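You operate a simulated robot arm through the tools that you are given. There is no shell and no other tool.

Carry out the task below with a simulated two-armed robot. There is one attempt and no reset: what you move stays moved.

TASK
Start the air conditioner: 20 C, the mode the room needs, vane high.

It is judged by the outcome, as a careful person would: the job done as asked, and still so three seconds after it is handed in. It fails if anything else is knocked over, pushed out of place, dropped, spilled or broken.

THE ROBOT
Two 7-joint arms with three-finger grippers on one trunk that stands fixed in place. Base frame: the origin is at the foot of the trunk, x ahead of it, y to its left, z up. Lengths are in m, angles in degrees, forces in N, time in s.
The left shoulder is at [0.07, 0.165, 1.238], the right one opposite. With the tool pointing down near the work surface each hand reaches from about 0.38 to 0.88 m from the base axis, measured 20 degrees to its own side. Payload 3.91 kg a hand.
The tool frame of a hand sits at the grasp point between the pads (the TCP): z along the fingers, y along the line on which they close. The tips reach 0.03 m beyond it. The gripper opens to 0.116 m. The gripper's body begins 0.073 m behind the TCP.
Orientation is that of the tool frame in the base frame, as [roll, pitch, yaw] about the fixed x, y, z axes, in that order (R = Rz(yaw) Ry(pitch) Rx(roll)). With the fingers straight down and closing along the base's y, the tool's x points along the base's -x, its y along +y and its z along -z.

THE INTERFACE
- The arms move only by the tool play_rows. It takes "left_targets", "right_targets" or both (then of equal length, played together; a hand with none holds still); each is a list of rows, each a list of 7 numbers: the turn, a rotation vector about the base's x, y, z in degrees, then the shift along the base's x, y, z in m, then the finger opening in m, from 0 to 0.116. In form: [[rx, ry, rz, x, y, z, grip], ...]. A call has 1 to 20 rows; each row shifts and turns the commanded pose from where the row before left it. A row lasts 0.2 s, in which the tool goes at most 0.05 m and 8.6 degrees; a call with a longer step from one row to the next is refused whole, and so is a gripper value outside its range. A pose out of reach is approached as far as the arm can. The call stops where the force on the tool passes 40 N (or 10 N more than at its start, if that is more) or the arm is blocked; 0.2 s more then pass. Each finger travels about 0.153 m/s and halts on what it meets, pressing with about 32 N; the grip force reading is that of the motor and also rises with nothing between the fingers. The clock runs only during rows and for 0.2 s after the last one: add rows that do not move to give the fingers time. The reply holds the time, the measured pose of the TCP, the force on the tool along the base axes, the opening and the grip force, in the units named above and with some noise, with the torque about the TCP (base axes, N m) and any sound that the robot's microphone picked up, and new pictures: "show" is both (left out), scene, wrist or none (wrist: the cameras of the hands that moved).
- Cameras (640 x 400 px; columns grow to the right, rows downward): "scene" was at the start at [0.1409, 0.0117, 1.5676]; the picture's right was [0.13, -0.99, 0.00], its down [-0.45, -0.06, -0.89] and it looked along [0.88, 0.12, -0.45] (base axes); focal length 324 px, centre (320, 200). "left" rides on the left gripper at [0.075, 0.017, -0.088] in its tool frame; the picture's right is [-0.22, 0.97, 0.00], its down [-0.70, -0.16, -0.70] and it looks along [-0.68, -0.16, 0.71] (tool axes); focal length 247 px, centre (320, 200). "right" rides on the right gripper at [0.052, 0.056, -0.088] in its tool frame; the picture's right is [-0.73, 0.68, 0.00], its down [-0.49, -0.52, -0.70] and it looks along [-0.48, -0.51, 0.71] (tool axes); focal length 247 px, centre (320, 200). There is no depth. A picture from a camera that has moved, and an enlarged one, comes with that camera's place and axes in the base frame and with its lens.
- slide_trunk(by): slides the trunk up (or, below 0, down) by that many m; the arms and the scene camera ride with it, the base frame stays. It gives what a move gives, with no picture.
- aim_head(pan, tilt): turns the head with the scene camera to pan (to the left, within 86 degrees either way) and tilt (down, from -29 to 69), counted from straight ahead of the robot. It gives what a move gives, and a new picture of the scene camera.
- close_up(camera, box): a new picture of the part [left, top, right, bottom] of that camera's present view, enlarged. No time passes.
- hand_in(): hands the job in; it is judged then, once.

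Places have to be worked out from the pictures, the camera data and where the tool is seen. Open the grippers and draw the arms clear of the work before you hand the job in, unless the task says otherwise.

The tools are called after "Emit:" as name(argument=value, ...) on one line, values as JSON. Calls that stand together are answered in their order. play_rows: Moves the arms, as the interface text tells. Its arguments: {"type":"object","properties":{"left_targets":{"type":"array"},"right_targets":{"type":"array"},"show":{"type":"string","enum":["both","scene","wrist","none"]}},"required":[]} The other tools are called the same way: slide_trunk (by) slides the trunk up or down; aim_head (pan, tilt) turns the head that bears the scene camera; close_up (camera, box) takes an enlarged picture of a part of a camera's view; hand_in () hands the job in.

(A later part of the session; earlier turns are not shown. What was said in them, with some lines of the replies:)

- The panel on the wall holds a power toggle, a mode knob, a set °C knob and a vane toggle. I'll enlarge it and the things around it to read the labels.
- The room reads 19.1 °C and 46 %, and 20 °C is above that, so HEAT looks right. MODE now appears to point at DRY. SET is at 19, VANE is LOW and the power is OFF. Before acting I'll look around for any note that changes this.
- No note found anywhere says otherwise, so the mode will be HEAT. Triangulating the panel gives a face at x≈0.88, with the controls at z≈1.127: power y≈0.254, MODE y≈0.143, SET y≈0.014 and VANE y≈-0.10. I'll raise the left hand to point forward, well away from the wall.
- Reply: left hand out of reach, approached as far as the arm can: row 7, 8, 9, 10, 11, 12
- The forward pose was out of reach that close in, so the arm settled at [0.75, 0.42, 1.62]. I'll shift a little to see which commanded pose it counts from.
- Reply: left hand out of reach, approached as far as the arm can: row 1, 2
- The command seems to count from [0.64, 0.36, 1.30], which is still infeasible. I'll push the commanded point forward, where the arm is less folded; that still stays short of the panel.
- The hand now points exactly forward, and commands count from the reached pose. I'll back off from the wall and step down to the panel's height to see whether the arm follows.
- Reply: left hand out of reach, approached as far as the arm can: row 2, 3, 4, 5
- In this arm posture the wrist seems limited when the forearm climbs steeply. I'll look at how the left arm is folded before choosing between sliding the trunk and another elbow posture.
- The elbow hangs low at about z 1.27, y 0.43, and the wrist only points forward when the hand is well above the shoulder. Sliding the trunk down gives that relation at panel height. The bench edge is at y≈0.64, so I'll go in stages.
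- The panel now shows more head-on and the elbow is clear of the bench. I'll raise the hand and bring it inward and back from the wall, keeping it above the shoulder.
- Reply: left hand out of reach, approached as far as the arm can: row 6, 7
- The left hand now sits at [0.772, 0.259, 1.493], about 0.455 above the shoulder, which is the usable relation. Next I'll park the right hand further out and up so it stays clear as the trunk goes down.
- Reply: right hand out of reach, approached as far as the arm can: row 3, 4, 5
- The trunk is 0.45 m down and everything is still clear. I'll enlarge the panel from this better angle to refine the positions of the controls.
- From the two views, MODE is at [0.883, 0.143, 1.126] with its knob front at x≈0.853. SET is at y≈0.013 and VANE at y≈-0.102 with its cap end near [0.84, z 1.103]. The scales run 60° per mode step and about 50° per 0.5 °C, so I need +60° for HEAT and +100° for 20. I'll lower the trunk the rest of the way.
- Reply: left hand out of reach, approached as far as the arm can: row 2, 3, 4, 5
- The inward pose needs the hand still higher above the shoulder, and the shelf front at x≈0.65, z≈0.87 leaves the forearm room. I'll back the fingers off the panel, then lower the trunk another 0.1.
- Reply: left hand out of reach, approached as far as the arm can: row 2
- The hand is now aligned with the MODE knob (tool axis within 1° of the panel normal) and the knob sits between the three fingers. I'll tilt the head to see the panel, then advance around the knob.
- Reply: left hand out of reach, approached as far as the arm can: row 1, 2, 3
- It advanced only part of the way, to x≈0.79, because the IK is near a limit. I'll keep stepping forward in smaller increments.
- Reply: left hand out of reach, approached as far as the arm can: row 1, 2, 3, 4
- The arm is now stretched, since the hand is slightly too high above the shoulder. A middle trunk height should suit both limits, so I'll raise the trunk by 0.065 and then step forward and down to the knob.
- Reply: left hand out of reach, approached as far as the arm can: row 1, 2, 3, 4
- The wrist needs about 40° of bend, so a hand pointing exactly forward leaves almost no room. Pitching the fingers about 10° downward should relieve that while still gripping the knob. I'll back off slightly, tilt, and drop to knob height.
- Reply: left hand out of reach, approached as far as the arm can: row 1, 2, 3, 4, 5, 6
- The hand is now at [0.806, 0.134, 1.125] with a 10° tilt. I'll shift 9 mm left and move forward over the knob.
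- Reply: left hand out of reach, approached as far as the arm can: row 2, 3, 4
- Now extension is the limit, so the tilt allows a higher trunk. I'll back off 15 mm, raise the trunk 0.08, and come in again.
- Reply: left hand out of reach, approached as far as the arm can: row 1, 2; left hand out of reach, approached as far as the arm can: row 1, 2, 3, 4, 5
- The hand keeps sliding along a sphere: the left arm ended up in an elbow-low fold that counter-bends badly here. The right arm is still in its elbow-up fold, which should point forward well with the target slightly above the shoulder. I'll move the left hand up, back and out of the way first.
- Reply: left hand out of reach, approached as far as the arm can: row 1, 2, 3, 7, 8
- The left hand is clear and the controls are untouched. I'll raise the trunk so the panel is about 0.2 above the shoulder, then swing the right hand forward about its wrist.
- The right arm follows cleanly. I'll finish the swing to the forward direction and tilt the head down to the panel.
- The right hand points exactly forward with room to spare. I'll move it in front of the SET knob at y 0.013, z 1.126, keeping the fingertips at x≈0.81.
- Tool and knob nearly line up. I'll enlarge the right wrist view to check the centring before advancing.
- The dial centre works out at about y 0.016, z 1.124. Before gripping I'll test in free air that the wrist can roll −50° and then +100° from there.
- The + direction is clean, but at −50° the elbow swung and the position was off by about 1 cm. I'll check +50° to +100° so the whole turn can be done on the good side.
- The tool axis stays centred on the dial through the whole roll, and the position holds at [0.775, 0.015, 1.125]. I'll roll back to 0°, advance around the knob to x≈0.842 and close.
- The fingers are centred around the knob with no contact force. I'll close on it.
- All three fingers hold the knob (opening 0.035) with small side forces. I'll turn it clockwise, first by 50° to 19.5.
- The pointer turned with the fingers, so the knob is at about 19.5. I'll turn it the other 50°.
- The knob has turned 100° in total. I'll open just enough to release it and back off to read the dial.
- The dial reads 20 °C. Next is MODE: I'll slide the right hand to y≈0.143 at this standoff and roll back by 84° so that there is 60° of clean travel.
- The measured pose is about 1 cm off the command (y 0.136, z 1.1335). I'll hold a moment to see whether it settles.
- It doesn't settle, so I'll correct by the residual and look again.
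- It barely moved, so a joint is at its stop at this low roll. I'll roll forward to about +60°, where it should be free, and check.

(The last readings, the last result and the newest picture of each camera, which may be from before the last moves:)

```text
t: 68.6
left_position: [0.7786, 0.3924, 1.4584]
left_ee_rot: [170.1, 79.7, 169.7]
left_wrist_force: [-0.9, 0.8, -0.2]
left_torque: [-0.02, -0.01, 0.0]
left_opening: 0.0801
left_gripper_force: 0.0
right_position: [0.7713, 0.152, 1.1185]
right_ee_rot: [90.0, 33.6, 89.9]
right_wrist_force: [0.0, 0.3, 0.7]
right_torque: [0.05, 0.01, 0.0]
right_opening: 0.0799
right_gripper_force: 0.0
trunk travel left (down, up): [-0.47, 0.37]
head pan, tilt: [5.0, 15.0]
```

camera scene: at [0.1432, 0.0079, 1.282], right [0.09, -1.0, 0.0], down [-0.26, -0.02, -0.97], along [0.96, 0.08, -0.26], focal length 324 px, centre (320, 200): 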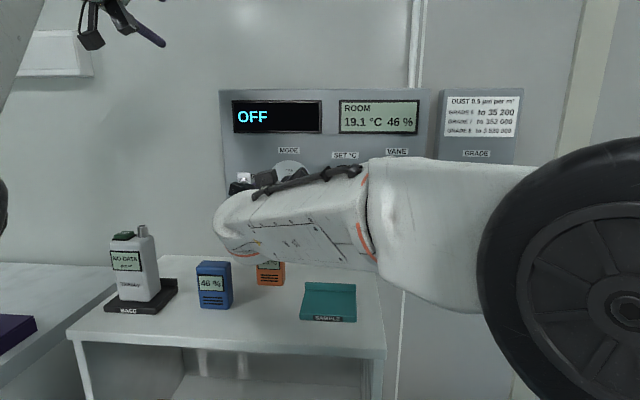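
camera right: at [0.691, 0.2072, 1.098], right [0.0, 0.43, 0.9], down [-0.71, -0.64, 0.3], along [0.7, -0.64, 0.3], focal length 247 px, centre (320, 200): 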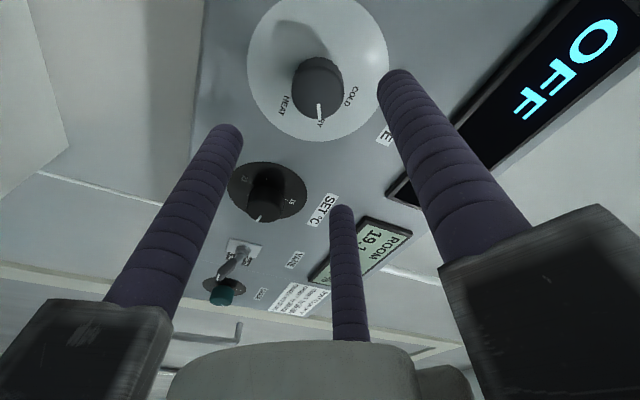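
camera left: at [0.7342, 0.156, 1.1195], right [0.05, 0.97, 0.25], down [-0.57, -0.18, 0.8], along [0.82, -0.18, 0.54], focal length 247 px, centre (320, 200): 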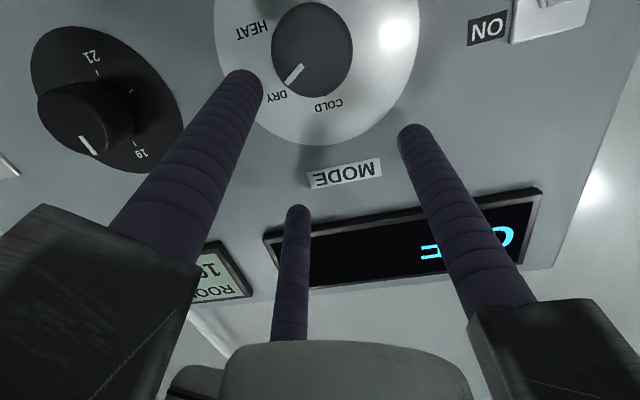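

At roll +56° the pose matches the command again. I'll undo the correction and test rolling on to about +120° in free air.

Emit:
play_rows(right_targets=[[8, 0, 0, 0.002, -0.004, 0.003, 0.08], [8, 0, 0, 0.0, -0.003, 0.003, 0.08], [8, 0, 0, 0, 0, 0, 0.08], [8, 0, 0, 0, 0, 0, 0.08], [8, 0, 0, 0, 0, 0, 0.08], [8, 0, 0, 0, 0, 0, 0.08], [8, 0, 0, 0, 0, 0, 0.08], [8, 0, 0, 0, 0, 0, 0.08], [0, 0, 0, 0, 0, 0, 0.08]], show="wrist")

Emit:
close_up(camera="right", box=[200, 0, 440, 150])

```text
t: 70.6
left_position: [0.7786, 0.3935, 1.4587]
left_ee_rot: [170.0, 79.7, 169.7]
left_wrist_force: [-0.3, 0.2, -0.2]
left_torque: [0.0, 0.0, 0.01]
left_opening: 0.08
left_gripper_force: 0.0
right_position: [0.774, 0.1445, 1.124]
right_ee_rot: [90.1, -30.4, 90.0]
right_wrist_force: [-0.5, 0.0, -0.2]
right_torque: [-0.01, 0.0, -0.03]
right_opening: 0.0801
right_gripper_force: 0.0
trunk travel left (down, up): [-0.47, 0.37]
head pan, tilt: [5.0, 15.0]
camera right: at [0.6867, 0.1616, 1.2002], right [0.0, -0.98, 0.22], down [-0.7, -0.15, -0.7], along [0.71, -0.15, -0.68], focal length 247 px, centre (320, 200)
```

right: 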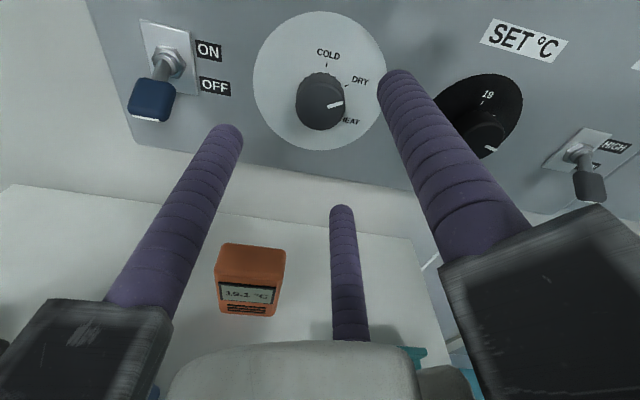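

```text
2.67 times, centred on (320, 75) of right
camera zoom: at [0.6867, 0.1616, 1.2002], right [0.0, -0.98, 0.22], down [-0.7, -0.15, -0.7], along [0.71, -0.15, -0.68], focal length 659 px, centre (320, 533)
```

zoom: 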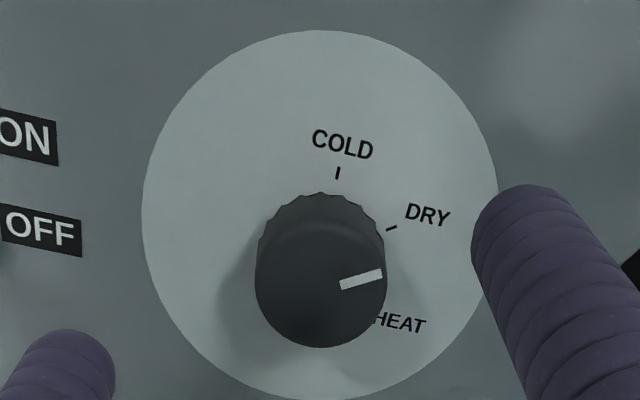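

The range to +120° is clean and the dial is centred to within about 2 mm. I'll roll back to +56°, advance over the knob and close.

Emit:
play_rows(right_targets=[[-8, 0, 0, 0, 0, 0.0015, 0.08], [-8, 0, 0, 0, 0, 0, 0.08], [-8, 0, 0, 0, 0, 0, 0.08], [-8, 0, 0, 0, 0, 0, 0.08], [-8, 0, 0, 0, 0, 0, 0.08], [-8, 0, 0, 0, 0, 0, 0.08], [-8, 0, 0, 0, 0, 0, 0.08], [-8, 0, 0, 0, 0, 0, 0.08], [0, 0, 0, 0.013, 0, 0, 0.08], [0, 0, 0, 0.013, 0, 0, 0.08], [0, 0, 0, 0.013, 0, 0, 0.08], [0, 0, 0, 0.013, 0, 0, 0.08], [0, 0, 0, 0.011, 0, 0, 0.08], [0, 0, 0, 0, 0, 0, 0.08]])

```text
t: 73.6
left_position: [0.7781, 0.3934, 1.4595]
left_ee_rot: [169.9, 79.7, 169.7]
left_wrist_force: [-1.0, 0.0, -1.2]
left_torque: [0.02, -0.02, 0.0]
left_opening: 0.0802
left_gripper_force: 0.1
right_position: [0.8378, 0.1422, 1.1266]
right_ee_rot: [89.8, 33.6, 90.1]
right_wrist_force: [-0.2, 0.0, 0.1]
right_torque: [-0.02, -0.01, 0.0]
right_opening: 0.0799
right_gripper_force: 0.1
trunk travel left (down, up): [-0.47, 0.37]
head pan, tilt: [5.0, 15.0]
camera scene: at [0.143, 0.0079, 1.282], right [0.09, -1.0, 0.0], down [-0.26, -0.02, -0.97], along [0.96, 0.08, -0.26], focal length 324 px, centre (320, 200)
camera right: at [0.7509, 0.2174, 1.1434], right [0.0, -0.23, 0.97], down [-0.7, -0.69, -0.17], along [0.71, -0.68, -0.16], focal length 247 px, centre (320, 200)
```

scene: 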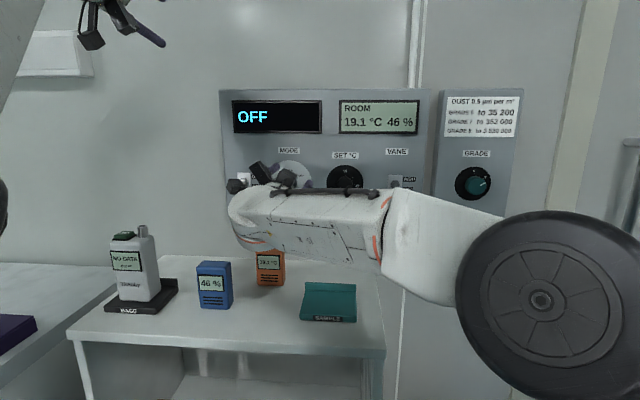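
right: 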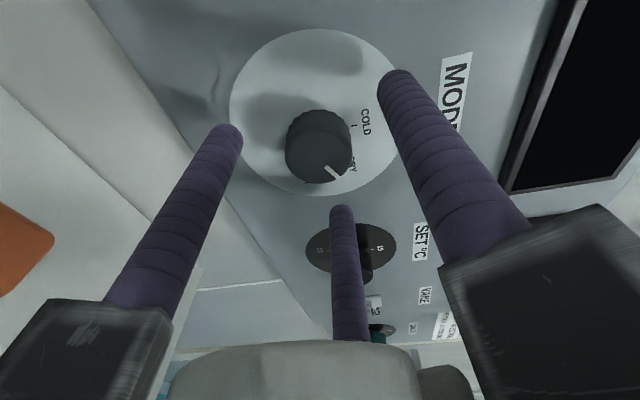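

The fingers surround the MODE knob with no contact. I'll close, then turn +60° clockwise.

Emit:
play_rows(right_targets=[[0, 0, 0, 0, 0, 0, 0.06], [0, 0, 0, 0, 0, 0, 0.04], [0, 0, 0, 0, 0, 0, 0.02], [0, 0, 0, 0, 0, 0, 0.02]], show="wrist")

Emit:
play_rows(right_targets=[[7.5, 0, 0, 0, 0, 0, 0.02], [7.5, 0, 0, 0, 0, 0, 0.02], [7.5, 0, 0, 0, 0, 0, 0.02], [7.5, 0, 0, 0, 0, 0, 0.02], [7.5, 0, 0, 0, 0, 0, 0.02], [7.5, 0, 0, 0, 0, 0, 0.02], [7.5, 0, 0, 0, 0, 0, 0.02], [7.5, 0, 0, 0, 0, 0, 0.02], [0, 0, 0, 0, 0, 0, 0.02]], show="wrist")

```text
t: 74.6
left_position: [0.7788, 0.3945, 1.4576]
left_ee_rot: [170.0, 79.8, 170.0]
left_wrist_force: [0.3, 0.9, 0.5]
left_torque: [-0.02, -0.03, 0.02]
left_opening: 0.0801
left_gripper_force: 0.0
right_position: [0.8395, 0.1449, 1.1243]
right_ee_rot: [89.9, 33.7, 90.0]
right_wrist_force: [1.3, 3.6, 0.2]
right_torque: [-0.02, 0.05, 0.07]
right_opening: 0.0358
right_gripper_force: 45.6
trunk travel left (down, up): [-0.47, 0.37]
head pan, tilt: [5.0, 15.0]
camera right: at [0.7509, 0.2184, 1.1432], right [0.0, -0.23, 0.97], down [-0.7, -0.7, -0.17], along [0.72, -0.68, -0.16], focal length 247 px, centre (320, 200)
```

right: 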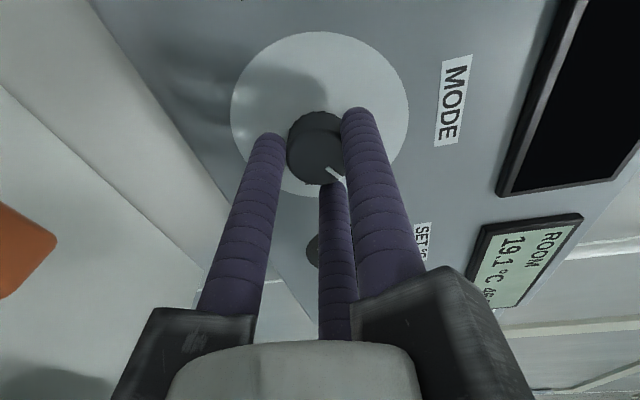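

```text
t: 76.6
left_position: [0.7797, 0.3939, 1.4577]
left_ee_rot: [170.0, 79.6, 169.9]
left_wrist_force: [0.9, -0.1, 0.4]
left_torque: [-0.03, 0.02, 0.0]
left_opening: 0.0802
left_gripper_force: 0.0
right_position: [0.8384, 0.1445, 1.126]
right_ee_rot: [90.1, -26.4, 89.9]
right_wrist_force: [1.2, 2.2, -6.6]
right_torque: [0.01, -0.07, 0.25]
right_opening: 0.0354
right_gripper_force: 45.0
trunk travel left (down, up): [-0.47, 0.37]
head pan, tilt: [5.0, 15.0]
camera right: at [0.751, 0.1662, 1.1991], right [0.0, -0.96, 0.28], down [-0.7, -0.2, -0.68], along [0.71, -0.2, -0.67], focal length 247 px, centre (320, 200)
```

right: 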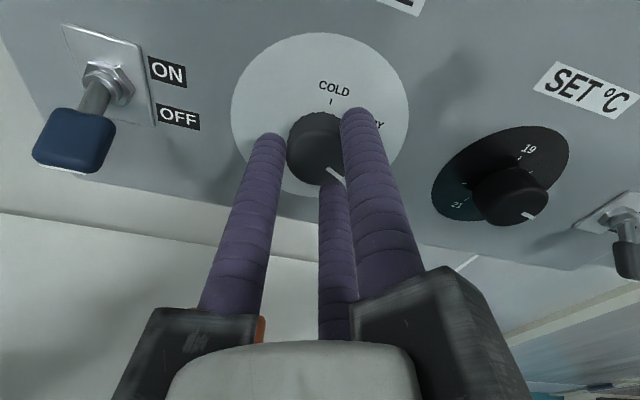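

The knob turned with the hand. I'll release it, back off, and read the dial.

Emit:
play_rows(right_targets=[[0, 0, 0, 0, 0, 0, 0.05], [0, 0, 0, 0, 0, 0, 0.07], [0, 0, 0, -0.003, 0, 0, 0.07], [0, 0, 0, -0.02, 0, 0, 0.07], [0, 0, 0, -0.02, 0, 0, 0.07], [0, 0, 0, -0.02, 0, 0, 0.07], [0, 0, 0, 0, 0, 0, 0.07]], show="wrist")

Emit:
close_up(camera="right", box=[220, 0, 420, 150])

```text
t: 78.2
left_position: [0.7791, 0.3938, 1.4578]
left_ee_rot: [170.1, 79.7, 169.7]
left_wrist_force: [0.1, 0.5, 0.4]
left_torque: [-0.02, 0.02, -0.01]
left_opening: 0.0798
left_gripper_force: 0.0
right_position: [0.7757, 0.1448, 1.1264]
right_ee_rot: [90.1, -26.2, 89.9]
right_wrist_force: [-0.1, 0.0, 0.0]
right_torque: [-0.01, -0.01, 0.02]
right_opening: 0.07
right_gripper_force: 0.1
trunk travel left (down, up): [-0.47, 0.37]
head pan, tilt: [5.0, 15.0]
camera right: at [0.689, 0.1667, 1.2004], right [0.0, -0.96, 0.29], down [-0.7, -0.2, -0.68], along [0.71, -0.2, -0.67], focal length 247 px, centre (320, 200)
```

right: 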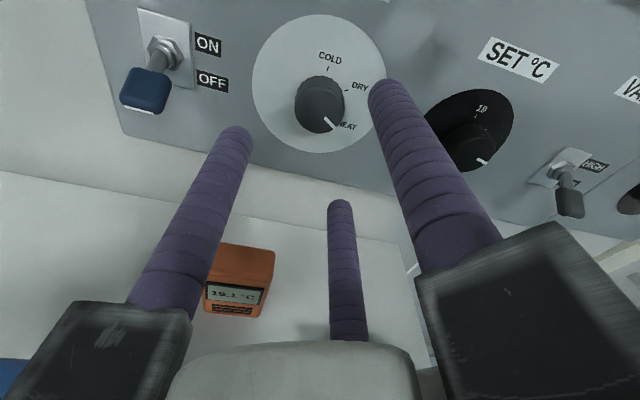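

```text
2.67 times, centred on (320, 75) of right
camera zoom: at [0.689, 0.1667, 1.2004], right [0.0, -0.96, 0.29], down [-0.7, -0.2, -0.68], along [0.71, -0.2, -0.67], focal length 659 px, centre (320, 533)
```

zoom: 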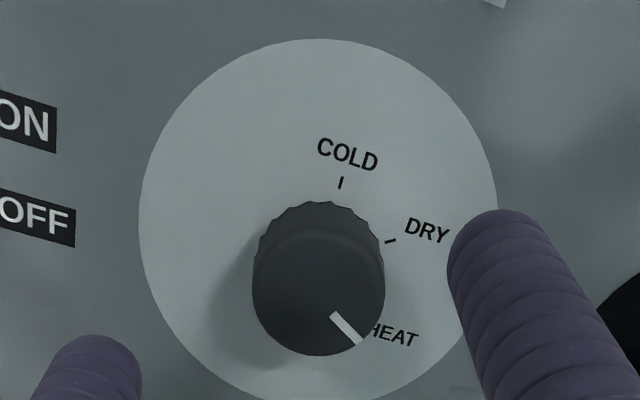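

MODE is now on HEAT. Next is VANE: I'll close the fingers and move to a point below and in front of the vane lever, near [0.765, -0.102, 1.062], rolling back on the way.

Emit:
play_rows(right_targets=[[-8, 0, 0, -0.002, -0.0246, -0.0064, 0.05], [-8, 0, 0, -0.002, -0.0246, -0.0064, 0.03], [-8, 0, 0, -0.002, -0.0246, -0.0064, 0.01], [-8, 0, 0, -0.002, -0.0246, -0.0064, 0.0], [-8, 0, 0, -0.002, -0.0246, -0.0064, 0.0], [-8, 0, 0, 0, -0.0246, -0.0064, 0.0], [-8, 0, 0, 0, -0.0246, -0.0064, 0.0], [-8, 0, 0, 0, -0.0246, -0.0064, 0.0], [-8, 0, 0, 0, -0.0246, -0.0064, 0.0], [-8, 0, 0, 0, -0.0246, -0.0064, 0.0], [0, 0, 0, 0, 0, 0, 0.0]])

```text
t: 80.6
left_position: [0.7792, 0.393, 1.4596]
left_ee_rot: [170.1, 79.7, 169.8]
left_wrist_force: [-0.2, -0.2, -0.4]
left_torque: [0.01, -0.02, -0.01]
left_opening: 0.0801
left_gripper_force: 0.0
right_position: [0.7645, -0.1031, 1.0618]
right_ee_rot: [89.9, 53.8, 90.1]
right_wrist_force: [-0.7, 0.3, -1.1]
right_torque: [0.0, 0.03, 0.01]
right_opening: 0.0093
right_gripper_force: 31.4
trunk travel left (down, up): [-0.47, 0.37]
head pan, tilt: [5.0, 15.0]
camera scene: at [0.1433, 0.0082, 1.282], right [0.09, -1.0, 0.0], down [-0.26, -0.02, -0.97], along [0.96, 0.08, -0.26], focal length 324 px, centre (320, 200)
camera right: at [0.6767, -0.0258, 1.0533], right [0.0, 0.12, 0.99], down [-0.7, -0.71, 0.08], along [0.71, -0.69, 0.08], focal length 247 px, centre (320, 200)
```

scene: 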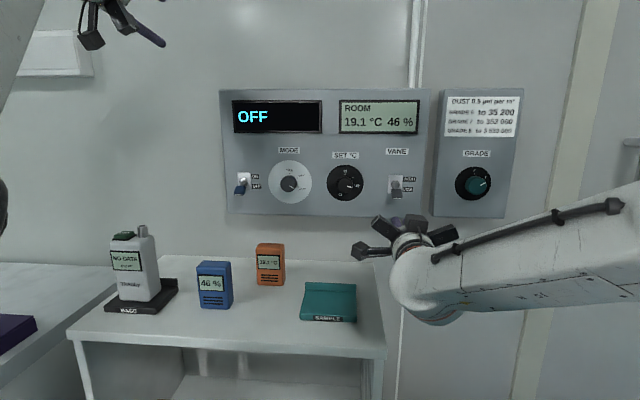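
right: 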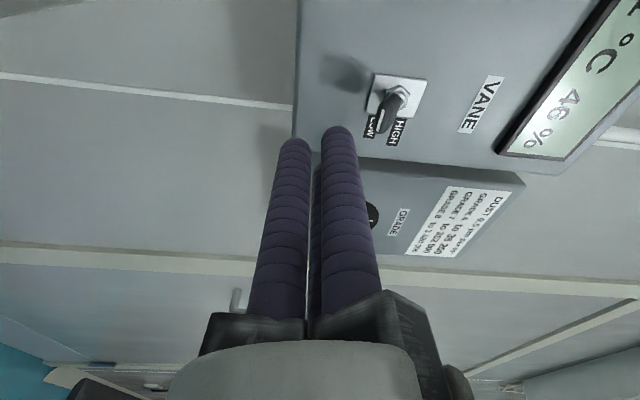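

The closed bundle is just below the vane lever. I'll advance so the tips reach x≈0.855, under the cap.

Emit:
play_rows(right_targets=[[0, 0, 0, 0.016, 0, -0.001, 0.0], [0, 0, 0, 0.016, 0, -0.001, 0.0], [0, 0, 0, 0.016, 0, 0, 0.0], [0, 0, 0, 0.014, 0, 0, 0.0], [0, 0, 0, 0, 0, 0, 0.0]])

```text
t: 81.8
left_position: [0.7791, 0.3934, 1.4592]
left_ee_rot: [169.9, 79.7, 169.7]
left_wrist_force: [0.0, 0.7, -1.0]
left_torque: [-0.03, -0.02, 0.01]
left_opening: 0.0799
left_gripper_force: 0.1
right_position: [0.8259, -0.1021, 1.0596]
right_ee_rot: [90.0, 53.7, 89.9]
right_wrist_force: [-0.4, 0.0, 0.4]
right_torque: [-0.01, 0.0, -0.01]
right_opening: 0.0091
right_gripper_force: 31.7
trunk travel left (down, up): [-0.47, 0.37]
head pan, tilt: [5.0, 15.0]
camera scene: at [0.1428, 0.0078, 1.2821], right [0.09, -1.0, 0.0], down [-0.26, -0.02, -0.97], along [0.96, 0.08, -0.26], focal length 324 px, centre (320, 200)
camera right: at [0.7386, -0.0266, 1.0517], right [0.0, 0.11, 0.99], down [-0.7, -0.71, 0.08], along [0.71, -0.7, 0.08], focal length 247 px, centre (320, 200)
```

scene: 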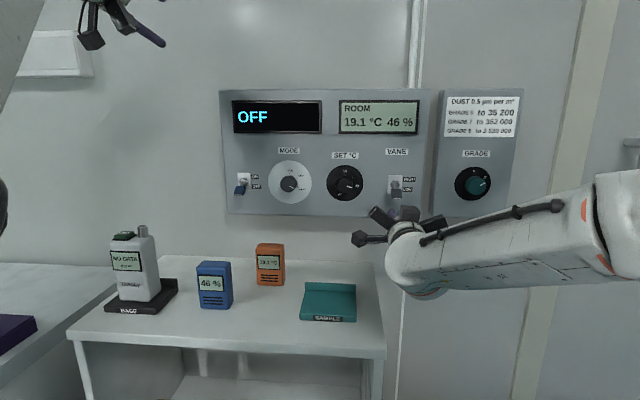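
right: 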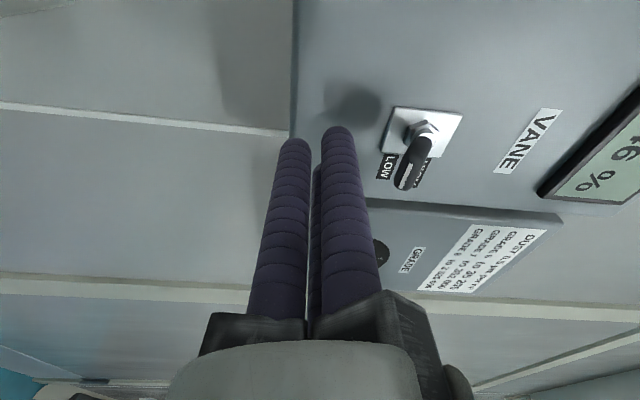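

There's about 18 mm between the fingers and the cap. I'll push upward in small steps.

Emit:
play_rows(right_targets=[[0, 0, 0, 0, 0, 0.008, 0.0], [0, 0, 0, 0, 0, 0.008, 0.0], [0, 0, 0, 0, 0, 0.008, 0.0], [0, 0, 0, 0, 0, 0.008, 0.0], [0, 0, 0, 0, 0, 0.008, 0.0], [0, 0, 0, 0, 0, 0, 0.0]])

```text
t: 83.2
left_position: [0.7791, 0.3942, 1.4586]
left_ee_rot: [169.9, 79.7, 169.7]
left_wrist_force: [0.6, -0.4, -0.3]
left_torque: [0.03, 0.0, 0.0]
left_opening: 0.08
left_gripper_force: 0.0
right_position: [0.8273, -0.1015, 1.1007]
right_ee_rot: [89.8, 53.8, 89.9]
right_wrist_force: [0.2, 0.0, -1.1]
right_torque: [-0.01, -0.01, 0.01]
right_opening: 0.009
right_gripper_force: 31.7
trunk travel left (down, up): [-0.47, 0.37]
head pan, tilt: [5.0, 15.0]
camera scene: at [0.1433, 0.0078, 1.282], right [0.09, -1.0, 0.0], down [-0.26, -0.02, -0.97], along [0.96, 0.08, -0.26], focal length 324 px, centre (320, 200)
camera right: at [0.7391, -0.025, 1.0919], right [0.0, 0.11, 0.99], down [-0.7, -0.71, 0.08], along [0.71, -0.7, 0.08], focal length 247 px, centre (320, 200)
```

scene: 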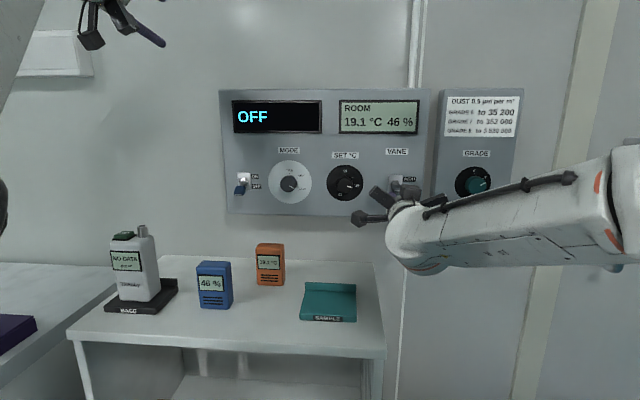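
right: 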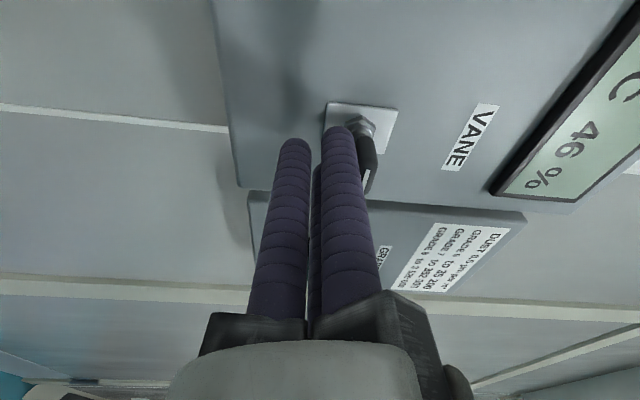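

The lever is now against the fingers with almost no force. I'll keep pushing up.

Emit:
play_rows(right_targets=[[0, 0, 0, 0, 0, 0.007, 0.0], [0, 0, 0, 0, 0, 0.007, 0.0], [0, 0, 0, 0, 0, 0.007, 0.0], [0, 0, 0, 0, 0, 0.007, 0.0], [0, 0, 0, 0, 0, 0, 0.0]])

```text
t: 84.3
left_position: [0.7788, 0.3929, 1.4581]
left_ee_rot: [169.6, 79.7, 169.5]
left_wrist_force: [-0.3, 0.5, -0.2]
left_torque: [0.0, -0.01, 0.0]
left_opening: 0.08
left_gripper_force: 0.0
right_position: [0.8262, -0.1012, 1.1159]
right_ee_rot: [91.6, 53.9, 91.5]
right_wrist_force: [-5.4, -2.6, -5.9]
right_torque: [-0.05, 0.06, -0.04]
right_opening: 0.0092
right_gripper_force: 32.0
trunk travel left (down, up): [-0.47, 0.37]
head pan, tilt: [5.0, 15.0]
heard: click
stopped in row 5 (right hand): the force on the tool passed its limit at 44 N (the readings are from after the stop); the commanded pose is now the measured one
camera scene: at [0.1431, 0.0075, 1.2822], right [0.09, -1.0, 0.0], down [-0.26, -0.02, -0.97], along [0.96, 0.08, -0.26], focal length 324 px, centre (320, 200)
camera right: at [0.738, -0.0256, 1.1091], right [0.02, 0.12, 0.99], down [-0.7, -0.71, 0.1], along [0.72, -0.69, 0.07], focal length 247 px, centre (320, 200)
```

scene: 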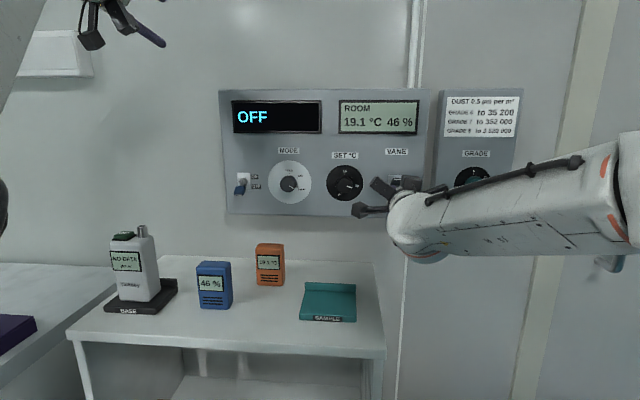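
right: 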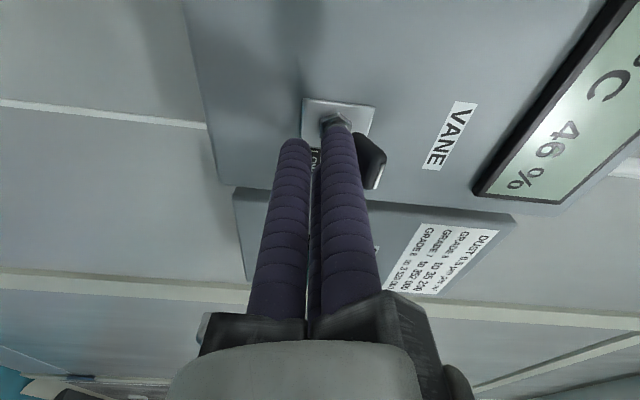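

I heard a click and the lever is past centre, at its upper stop. I'll lower the fingers off it, back away, and look.

Emit:
play_rows(right_targets=[[0, 0, 0, 0, 0, -0.008, 0.0], [0, 0, 0, 0, 0, -0.01, 0.0], [0, 0, 0, 0, 0, -0.012, 0.0], [0, 0, 0, -0.02, 0, -0.01, 0.0], [0, 0, 0, -0.025, 0, 0, 0.0], [0, 0, 0, -0.025, 0, 0, 0.0], [0, 0, 0, 0, 0, 0, 0.0]])

Emit:
close_up(camera="scene", box=[220, 85, 440, 222])

```text
t: 85.9
left_position: [0.7798, 0.394, 1.4574]
left_ee_rot: [169.9, 79.6, 169.7]
left_wrist_force: [0.2, 0.3, 0.5]
left_torque: [0.05, 0.0, -0.01]
left_opening: 0.0802
left_gripper_force: 0.0
right_position: [0.756, -0.1002, 1.0778]
right_ee_rot: [91.4, 53.9, 91.4]
right_wrist_force: [0.3, -0.5, -0.2]
right_torque: [0.0, 0.0, 0.01]
right_opening: 0.009
right_gripper_force: 31.7
trunk travel left (down, up): [-0.47, 0.37]
head pan, tilt: [5.0, 15.0]
camera scene: at [0.1437, 0.0078, 1.2819], right [0.09, -1.0, 0.0], down [-0.26, -0.02, -0.97], along [0.96, 0.08, -0.26], focal length 324 px, centre (320, 200)
camera right: at [0.6674, -0.024, 1.0703], right [0.01, 0.12, 0.99], down [-0.7, -0.71, 0.1], along [0.72, -0.69, 0.07], focal length 247 px, centre (320, 200)
```

scene: 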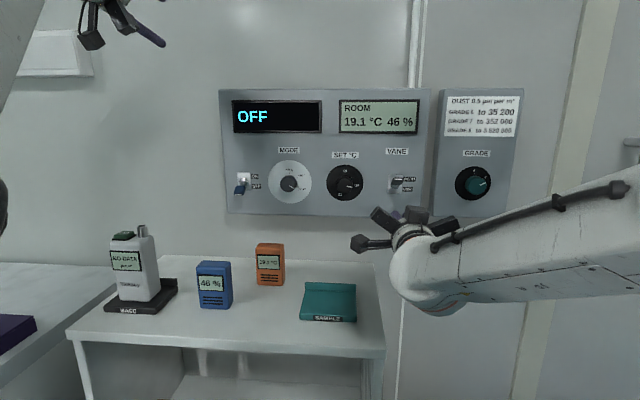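
right: 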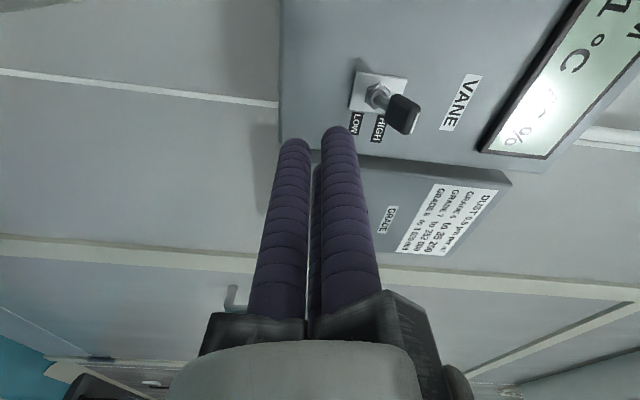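

```text
2.91 times, centred on (330, 154) of scene
camera zoom: at [0.1437, 0.0078, 1.2819], right [0.09, -1.0, 0.0], down [-0.26, -0.02, -0.97], along [0.96, 0.08, -0.26], focal length 941 px, centre (291, 335)
```

zoom: 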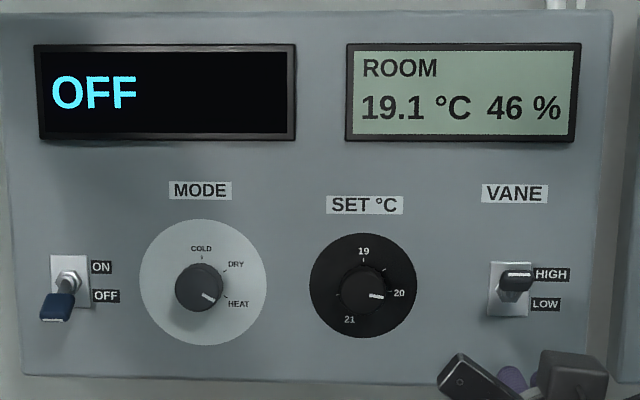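

VANE is HIGH, MODE is HEAT and SET is 20. The last control is the power lever at y≈0.254; I'll bring the closed right hand across below it, rolled to the free range.

Emit:
play_rows(right_targets=[[5, 0, 0, 0, 0.035, -0.003, 0.0], [5, 0, 0, 0, 0.035, -0.003, 0.0], [5, 0, 0, 0, 0.035, -0.003, 0.0], [5, 0, 0, 0, 0.035, -0.003, 0.0], [5, 0, 0, 0, 0.035, -0.003, 0.0], [5, 0, 0, 0, 0.035, -0.002, 0.0], [5, 0, 0, 0, 0.036, 0, 0.0], [5, 0, 0, 0, 0.036, 0, 0.0], [5, 0, 0, 0, 0.036, 0, 0.0], [0, 0, 0, 0, 0.036, 0, 0.0], [0, 0, 0, 0, 0, 0, 0.0]])

```text
t: 88.5
left_position: [0.7783, 0.3922, 1.4587]
left_ee_rot: [169.6, 79.5, 169.4]
left_wrist_force: [0.4, -0.4, -0.5]
left_torque: [0.02, 0.0, 0.01]
left_opening: 0.0795
left_gripper_force: 0.2
right_position: [0.7856, 0.2036, 1.0853]
right_ee_rot: [90.8, 5.4, 87.6]
right_wrist_force: [0.7, 0.2, 0.1]
right_torque: [0.03, -0.02, -0.01]
right_opening: 0.0093
right_gripper_force: 32.5
trunk travel left (down, up): [-0.47, 0.37]
head pan, tilt: [5.0, 15.0]
stopped in row 11 (right hand): the arm was blocked; the commanded pose is now the measured one
camera scene: at [0.1436, 0.0076, 1.2819], right [0.09, -1.0, 0.0], down [-0.26, -0.02, -0.97], along [0.96, 0.08, -0.26], focal length 324 px, centre (320, 200)
camera right: at [0.7001, 0.2643, 1.1377], right [-0.02, -0.66, 0.75], down [-0.73, -0.5, -0.46], along [0.68, -0.55, -0.47], focal length 247 px, centre (320, 200)
```

scene: 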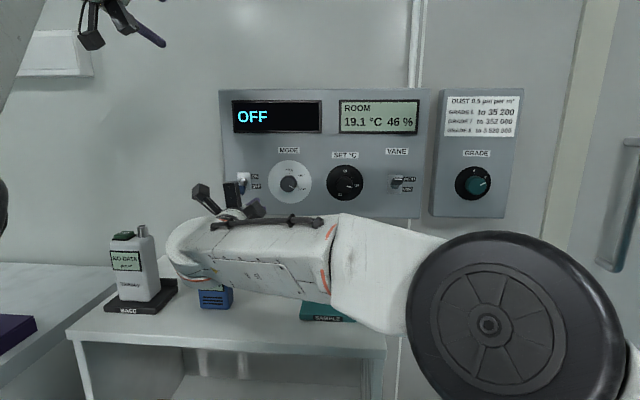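
right: 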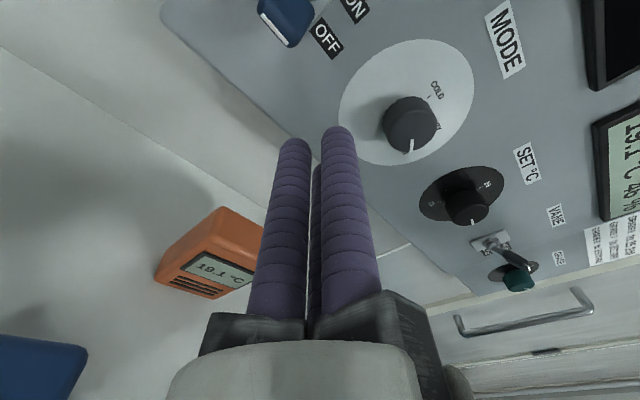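

The hand stopped at y 0.204 with no tool force, so a joint stop is blocking such a far cross-body reach. For the lever the hand needn't be square to the panel, so I'll yaw it about 25° to the left, which eases the reach, and lower it.

Emit:
play_rows(right_targets=[[0, 0, 6, -0.01, 0, -0.006, 0.0], [0, 0, 6, -0.005, 0.002, -0.006, 0.0], [0, 0, 6, 0, 0.005, -0.006, 0.0], [0, 0, 6, 0, 0.01, -0.006, 0.0], [0, 0, 0, 0, 0.01, 0, 0.0], [0, 0, 0, 0, 0.01, 0, 0.0], [0, 0, 0, 0, 0, 0, 0.0]])

```text
t: 90.1
left_position: [0.7795, 0.3927, 1.4585]
left_ee_rot: [169.9, 79.7, 169.6]
left_wrist_force: [0.2, -0.5, -0.7]
left_torque: [-0.02, -0.02, -0.03]
left_opening: 0.0799
left_gripper_force: 0.1
right_position: [0.7676, 0.2452, 1.0608]
right_ee_rot: [90.8, 5.7, 111.8]
right_wrist_force: [-0.8, -0.3, 0.9]
right_torque: [-0.01, 0.01, 0.02]
right_opening: 0.009
right_gripper_force: 32.2
trunk travel left (down, up): [-0.47, 0.37]
head pan, tilt: [5.0, 15.0]
camera scene: at [0.1431, 0.0078, 1.282], right [0.09, -1.0, 0.0], down [-0.26, -0.02, -0.97], along [0.96, 0.08, -0.26], focal length 324 px, centre (320, 200)
camera right: at [0.6647, 0.265, 1.1131], right [0.25, -0.61, 0.75], down [-0.46, -0.76, -0.46], along [0.85, -0.22, -0.47], focal length 247 px, centre (320, 200)
```

scene: 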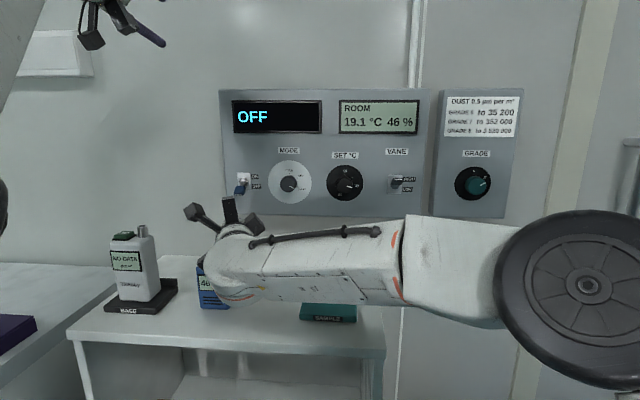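
right: 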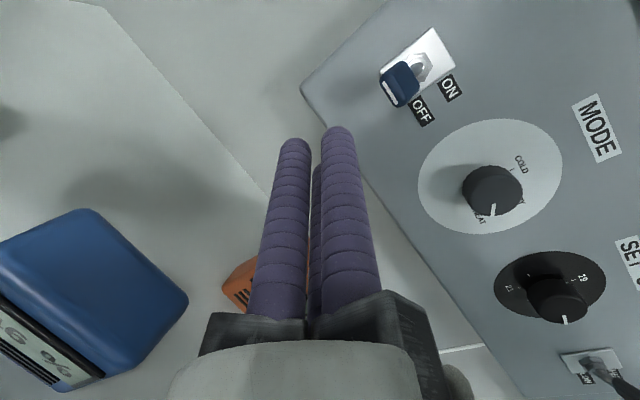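

The yawed pose works, at [0.768, 0.245, 1.061], and nothing is close below. I'll advance under the power lever's cap.

Emit:
play_rows(right_targets=[[0, 0, 0, 0.016, 0, 0, 0.0], [0, 0, 0, 0.016, 0, 0, 0.0], [0, 0, 0, 0.016, 0, 0, 0.0], [0, 0, 0, 0.012, 0, 0, 0.0], [0, 0, 0, 0, 0, 0, 0.0]])

```text
t: 91.3
left_position: [0.7786, 0.3943, 1.458]
left_ee_rot: [169.9, 79.7, 169.6]
left_wrist_force: [0.4, 0.5, 0.1]
left_torque: [0.0, 0.0, 0.02]
left_opening: 0.0798
left_gripper_force: 0.0
right_position: [0.8264, 0.2446, 1.0627]
right_ee_rot: [90.7, 5.6, 111.9]
right_wrist_force: [-0.2, 0.0, 0.2]
right_torque: [-0.01, -0.01, 0.01]
right_opening: 0.0093
right_gripper_force: 32.1
trunk travel left (down, up): [-0.47, 0.37]
head pan, tilt: [5.0, 15.0]
camera scene: at [0.143, 0.0078, 1.282], right [0.09, -1.0, 0.0], down [-0.26, -0.02, -0.97], along [0.96, 0.08, -0.26], focal length 324 px, centre (320, 200)
camera right: at [0.7246, 0.2647, 1.1143], right [0.25, -0.61, 0.75], down [-0.46, -0.76, -0.46], along [0.85, -0.22, -0.47], focal length 247 px, centre (320, 200)
```

scene: 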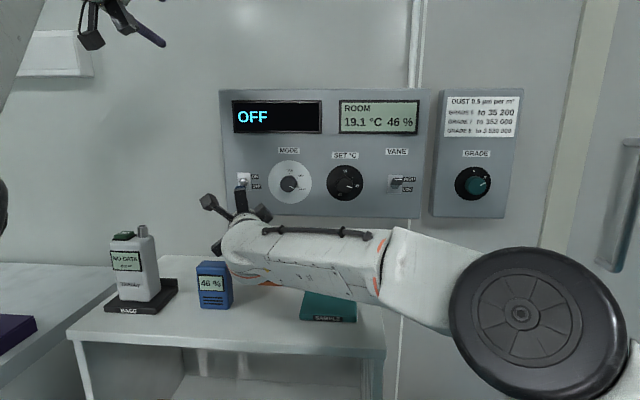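
right: 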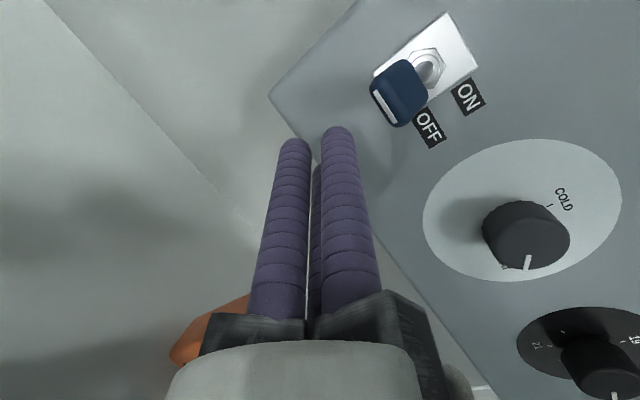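

The cap lies straight above the bundle. I'll push up, finishing in small steps.

Emit:
play_rows(right_targets=[[0, 0, 0, 0, 0, 0.008, 0.0], [0, 0, 0, 0, 0, 0.008, 0.0], [0, 0, 0, 0, 0, 0.008, 0.0], [0, 0, 0, 0, 0, 0.008, 0.0], [0, 0, 0, 0, 0, 0.006, 0.0], [0, 0, 0, 0, 0, 0.005, 0.0], [0, 0, 0, 0, 0, 0.005, 0.0], [0, 0, 0, 0, 0, 0.005, 0.0], [0, 0, 0, 0, 0, 0.003, 0.0]])

```text
t: 93.3
left_position: [0.7794, 0.3931, 1.4577]
left_ee_rot: [169.7, 79.6, 169.6]
left_wrist_force: [-1.0, -0.4, -0.6]
left_torque: [-0.02, 0.02, 0.0]
left_opening: 0.08
left_gripper_force: 0.0
right_position: [0.8279, 0.2454, 1.1111]
right_ee_rot: [91.0, 5.6, 112.0]
right_wrist_force: [-12.7, -8.3, -20.8]
right_torque: [-0.02, 0.22, -0.09]
right_opening: 0.0088
right_gripper_force: 31.8
trunk travel left (down, up): [-0.47, 0.37]
head pan, tilt: [5.0, 15.0]
heard: click
camera scene: at [0.1437, 0.0073, 1.2815], right [0.09, -1.0, 0.0], down [-0.26, -0.02, -0.97], along [0.96, 0.08, -0.26], focal length 324 px, centre (320, 200)
camera right: at [0.7249, 0.2659, 1.1648], right [0.26, -0.61, 0.75], down [-0.46, -0.76, -0.46], along [0.85, -0.22, -0.48], focal length 247 px, centre (320, 200)
```

scene: 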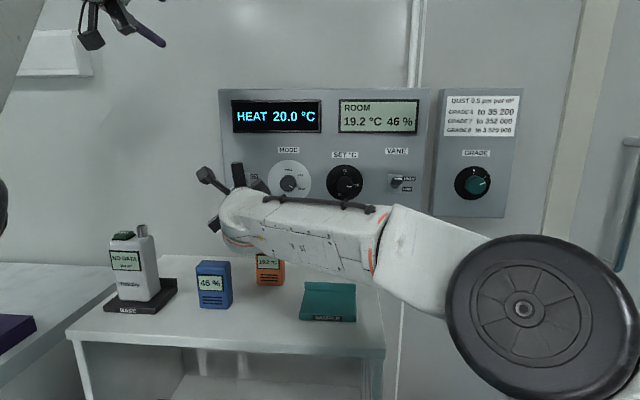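
right: 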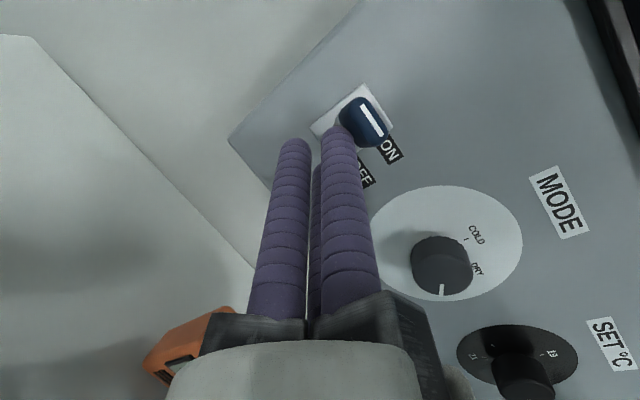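

The display reads HEAT 20.0 °C and the lever clicked ON. I'll lower the fingers off it and withdraw along the same path.

Emit:
play_rows(right_targets=[[0, 0, 0, 0, 0, -0.008, 0.0], [0, 0, 0, 0, 0, -0.01, 0.0], [0, 0, 0, 0, 0, -0.01, 0.0], [0, 0, 0, 0, 0, -0.008, 0.0], [0, 0, 0, -0.02, 0, 0, 0.0], [0, 0, 0, -0.03, 0, 0, 0.0], [0, 0, -5, -0.025, -0.02, 0.005, 0.0], [0, 0, -5, -0.015, -0.035, 0.01, 0.0], [0, 0, -5, -0.01, -0.035, 0.01, 0.03], [0, 0, -5, -0.01, -0.035, 0.01, 0.05], [0, 0, 0, 0, -0.035, 0.01, 0.08], [0, 0, 0, 0, -0.04, 0.01, 0.08], [0, 0, 0, 0, -0.04, 0.01, 0.08], [0, 0, 0, 0, -0.04, 0.01, 0.08], [0, 0, 0, 0, -0.04, 0.0, 0.08], [0, 0, 0, 0, -0.04, 0.0, 0.08], [0, 0, 0, 0, 0, 0, 0.08]])

Emit:
close_up(camera="scene", box=[220, 85, 440, 222])

```text
t: 96.9
left_position: [0.779, 0.3957, 1.4584]
left_ee_rot: [170.3, 79.7, 170.2]
left_wrist_force: [0.1, 0.1, 0.0]
left_torque: [-0.01, 0.01, -0.03]
left_opening: 0.0799
left_gripper_force: 0.0
right_position: [0.7182, -0.1123, 1.1559]
right_ee_rot: [90.7, 5.9, 91.9]
right_wrist_force: [-0.2, 0.3, 0.5]
right_torque: [0.01, -0.03, 0.0]
right_opening: 0.0801
right_gripper_force: 0.1
trunk travel left (down, up): [-0.47, 0.37]
head pan, tilt: [5.0, 15.0]
camera scene: at [0.1434, 0.009, 1.2819], right [0.09, -1.0, 0.0], down [-0.26, -0.02, -0.97], along [0.96, 0.08, -0.26], focal length 324 px, centre (320, 200)
camera right: at [0.6292, -0.0591, 1.2077], right [0.03, -0.66, 0.75], down [-0.69, -0.56, -0.46], along [0.72, -0.5, -0.47], focal length 247 px, centre (320, 200)
```

scene: 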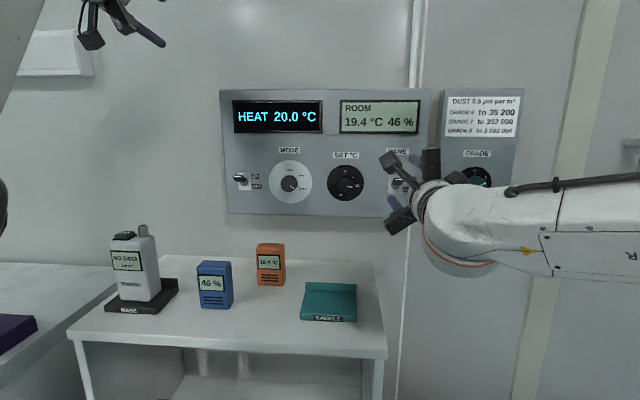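
right: 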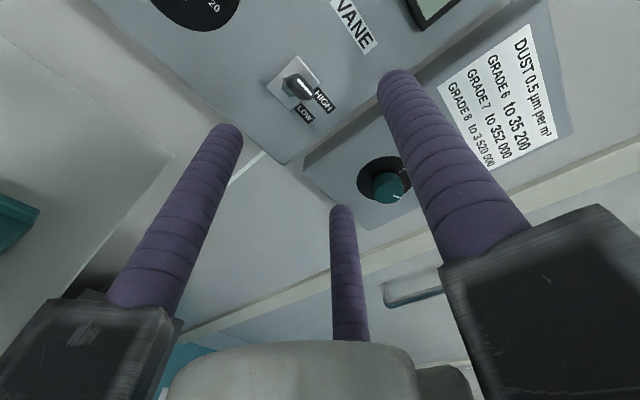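

```text
2.91 times, centred on (330, 154) of scene
camera zoom: at [0.1434, 0.009, 1.2819], right [0.09, -1.0, 0.0], down [-0.26, -0.02, -0.97], along [0.96, 0.08, -0.26], focal length 941 px, centre (291, 335)
```

zoom: 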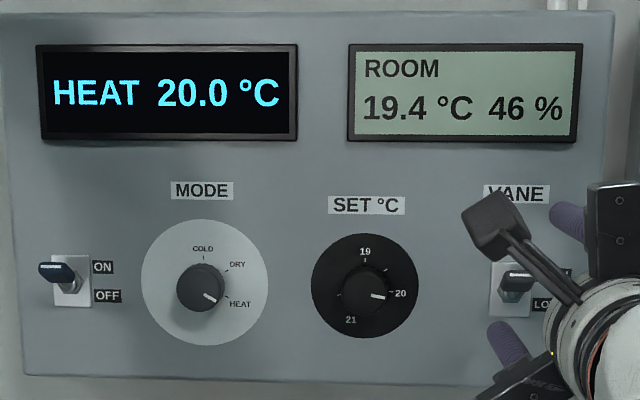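

The unit is running on HEAT 20.0 °C, the room is already at 19.4 °C, and the vane is HIGH. I'll draw the right hand further back and to the side and open both grippers.

Emit:
play_rows(right_targets=[[0, 0, 0, -0.015, -0.025, 0.0, 0.1], [0, 0, 0, -0.015, -0.025, 0.0, 0.116], [0, 0, 0, -0.015, -0.025, 0.0, 0.116], [0, 0, 0, -0.015, -0.025, 0.0, 0.116], [0, 0, 0, -0.01, -0.025, 0.0, 0.116], [0, 0, 0, 0, 0, 0, 0.116]], left_targets=[[0, 0, 0, 0, 0, 0, 0.1], [0, 0, 0, 0, 0, 0, 0.116], [0, 0, 0, 0, 0, 0, 0.116], [0, 0, 0, 0, 0, 0, 0.116], [0, 0, 0, 0, 0, 0, 0.116], [0, 0, 0, 0, 0, 0, 0.116]], show="scene")

Emit:
close_up(camera="scene", box=[220, 85, 440, 222])

```text
t: 98.3
left_position: [0.7787, 0.3955, 1.4579]
left_ee_rot: [170.2, 79.7, 170.0]
left_wrist_force: [-1.0, 1.2, -0.1]
left_torque: [-0.03, -0.04, -0.03]
left_opening: 0.116
left_gripper_force: 0.1
right_position: [0.6474, -0.2388, 1.1562]
right_ee_rot: [90.7, 5.7, 91.9]
right_wrist_force: [-0.7, -0.9, 0.5]
right_torque: [0.01, 0.0, -0.06]
right_opening: 0.1161
right_gripper_force: 0.0
trunk travel left (down, up): [-0.47, 0.37]
head pan, tilt: [5.0, 15.0]
camera scene: at [0.1431, 0.0089, 1.282], right [0.09, -1.0, 0.0], down [-0.26, -0.02, -0.97], along [0.96, 0.08, -0.26], focal length 324 px, centre (320, 200)
```

scene: 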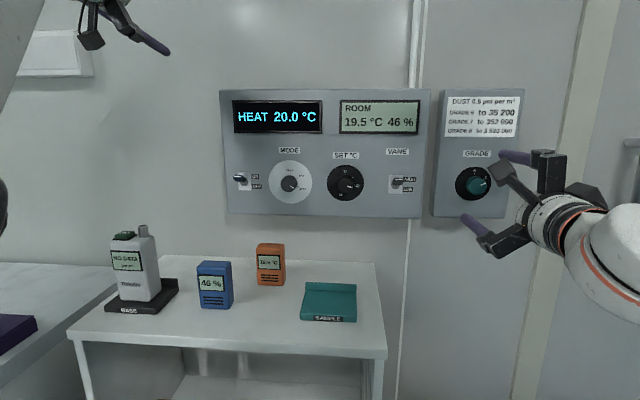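

```text
2.91 times, centred on (330, 154) of scene
camera zoom: at [0.1431, 0.0089, 1.282], right [0.09, -1.0, 0.0], down [-0.26, -0.02, -0.97], along [0.96, 0.08, -0.26], focal length 941 px, centre (291, 335)
```

zoom: 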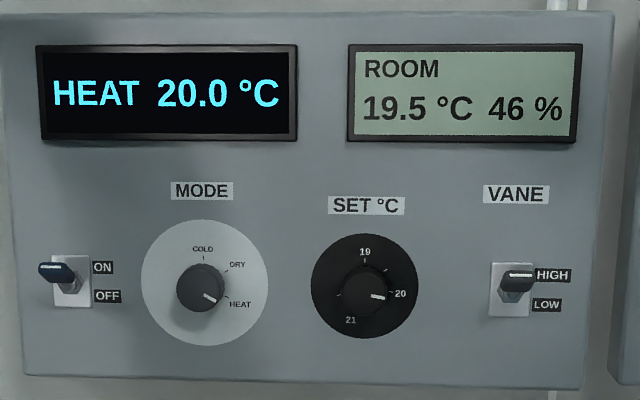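

The panel shows power ON, HEAT 20.0 °C and VANE HIGH, and the room is warming. Nothing else has moved and both hands are open and clear, so I'm handing in.

Emit:
hand_in()

```text
The job is handed in.
```

The air conditioner is running: the panel shows HEAT 20.0 °C, with the power switch ON and the vane set to HIGH.

I chose HEAT because the room read 19.1 °C at 46 %, below the 20 °C you asked for. The mode knob was on DRY before I changed it. By hand-in the room had risen to 19.5 °C.

From the pictures, nothing else in the room was moved. Both hands were open and clear of the panel when I handed in.
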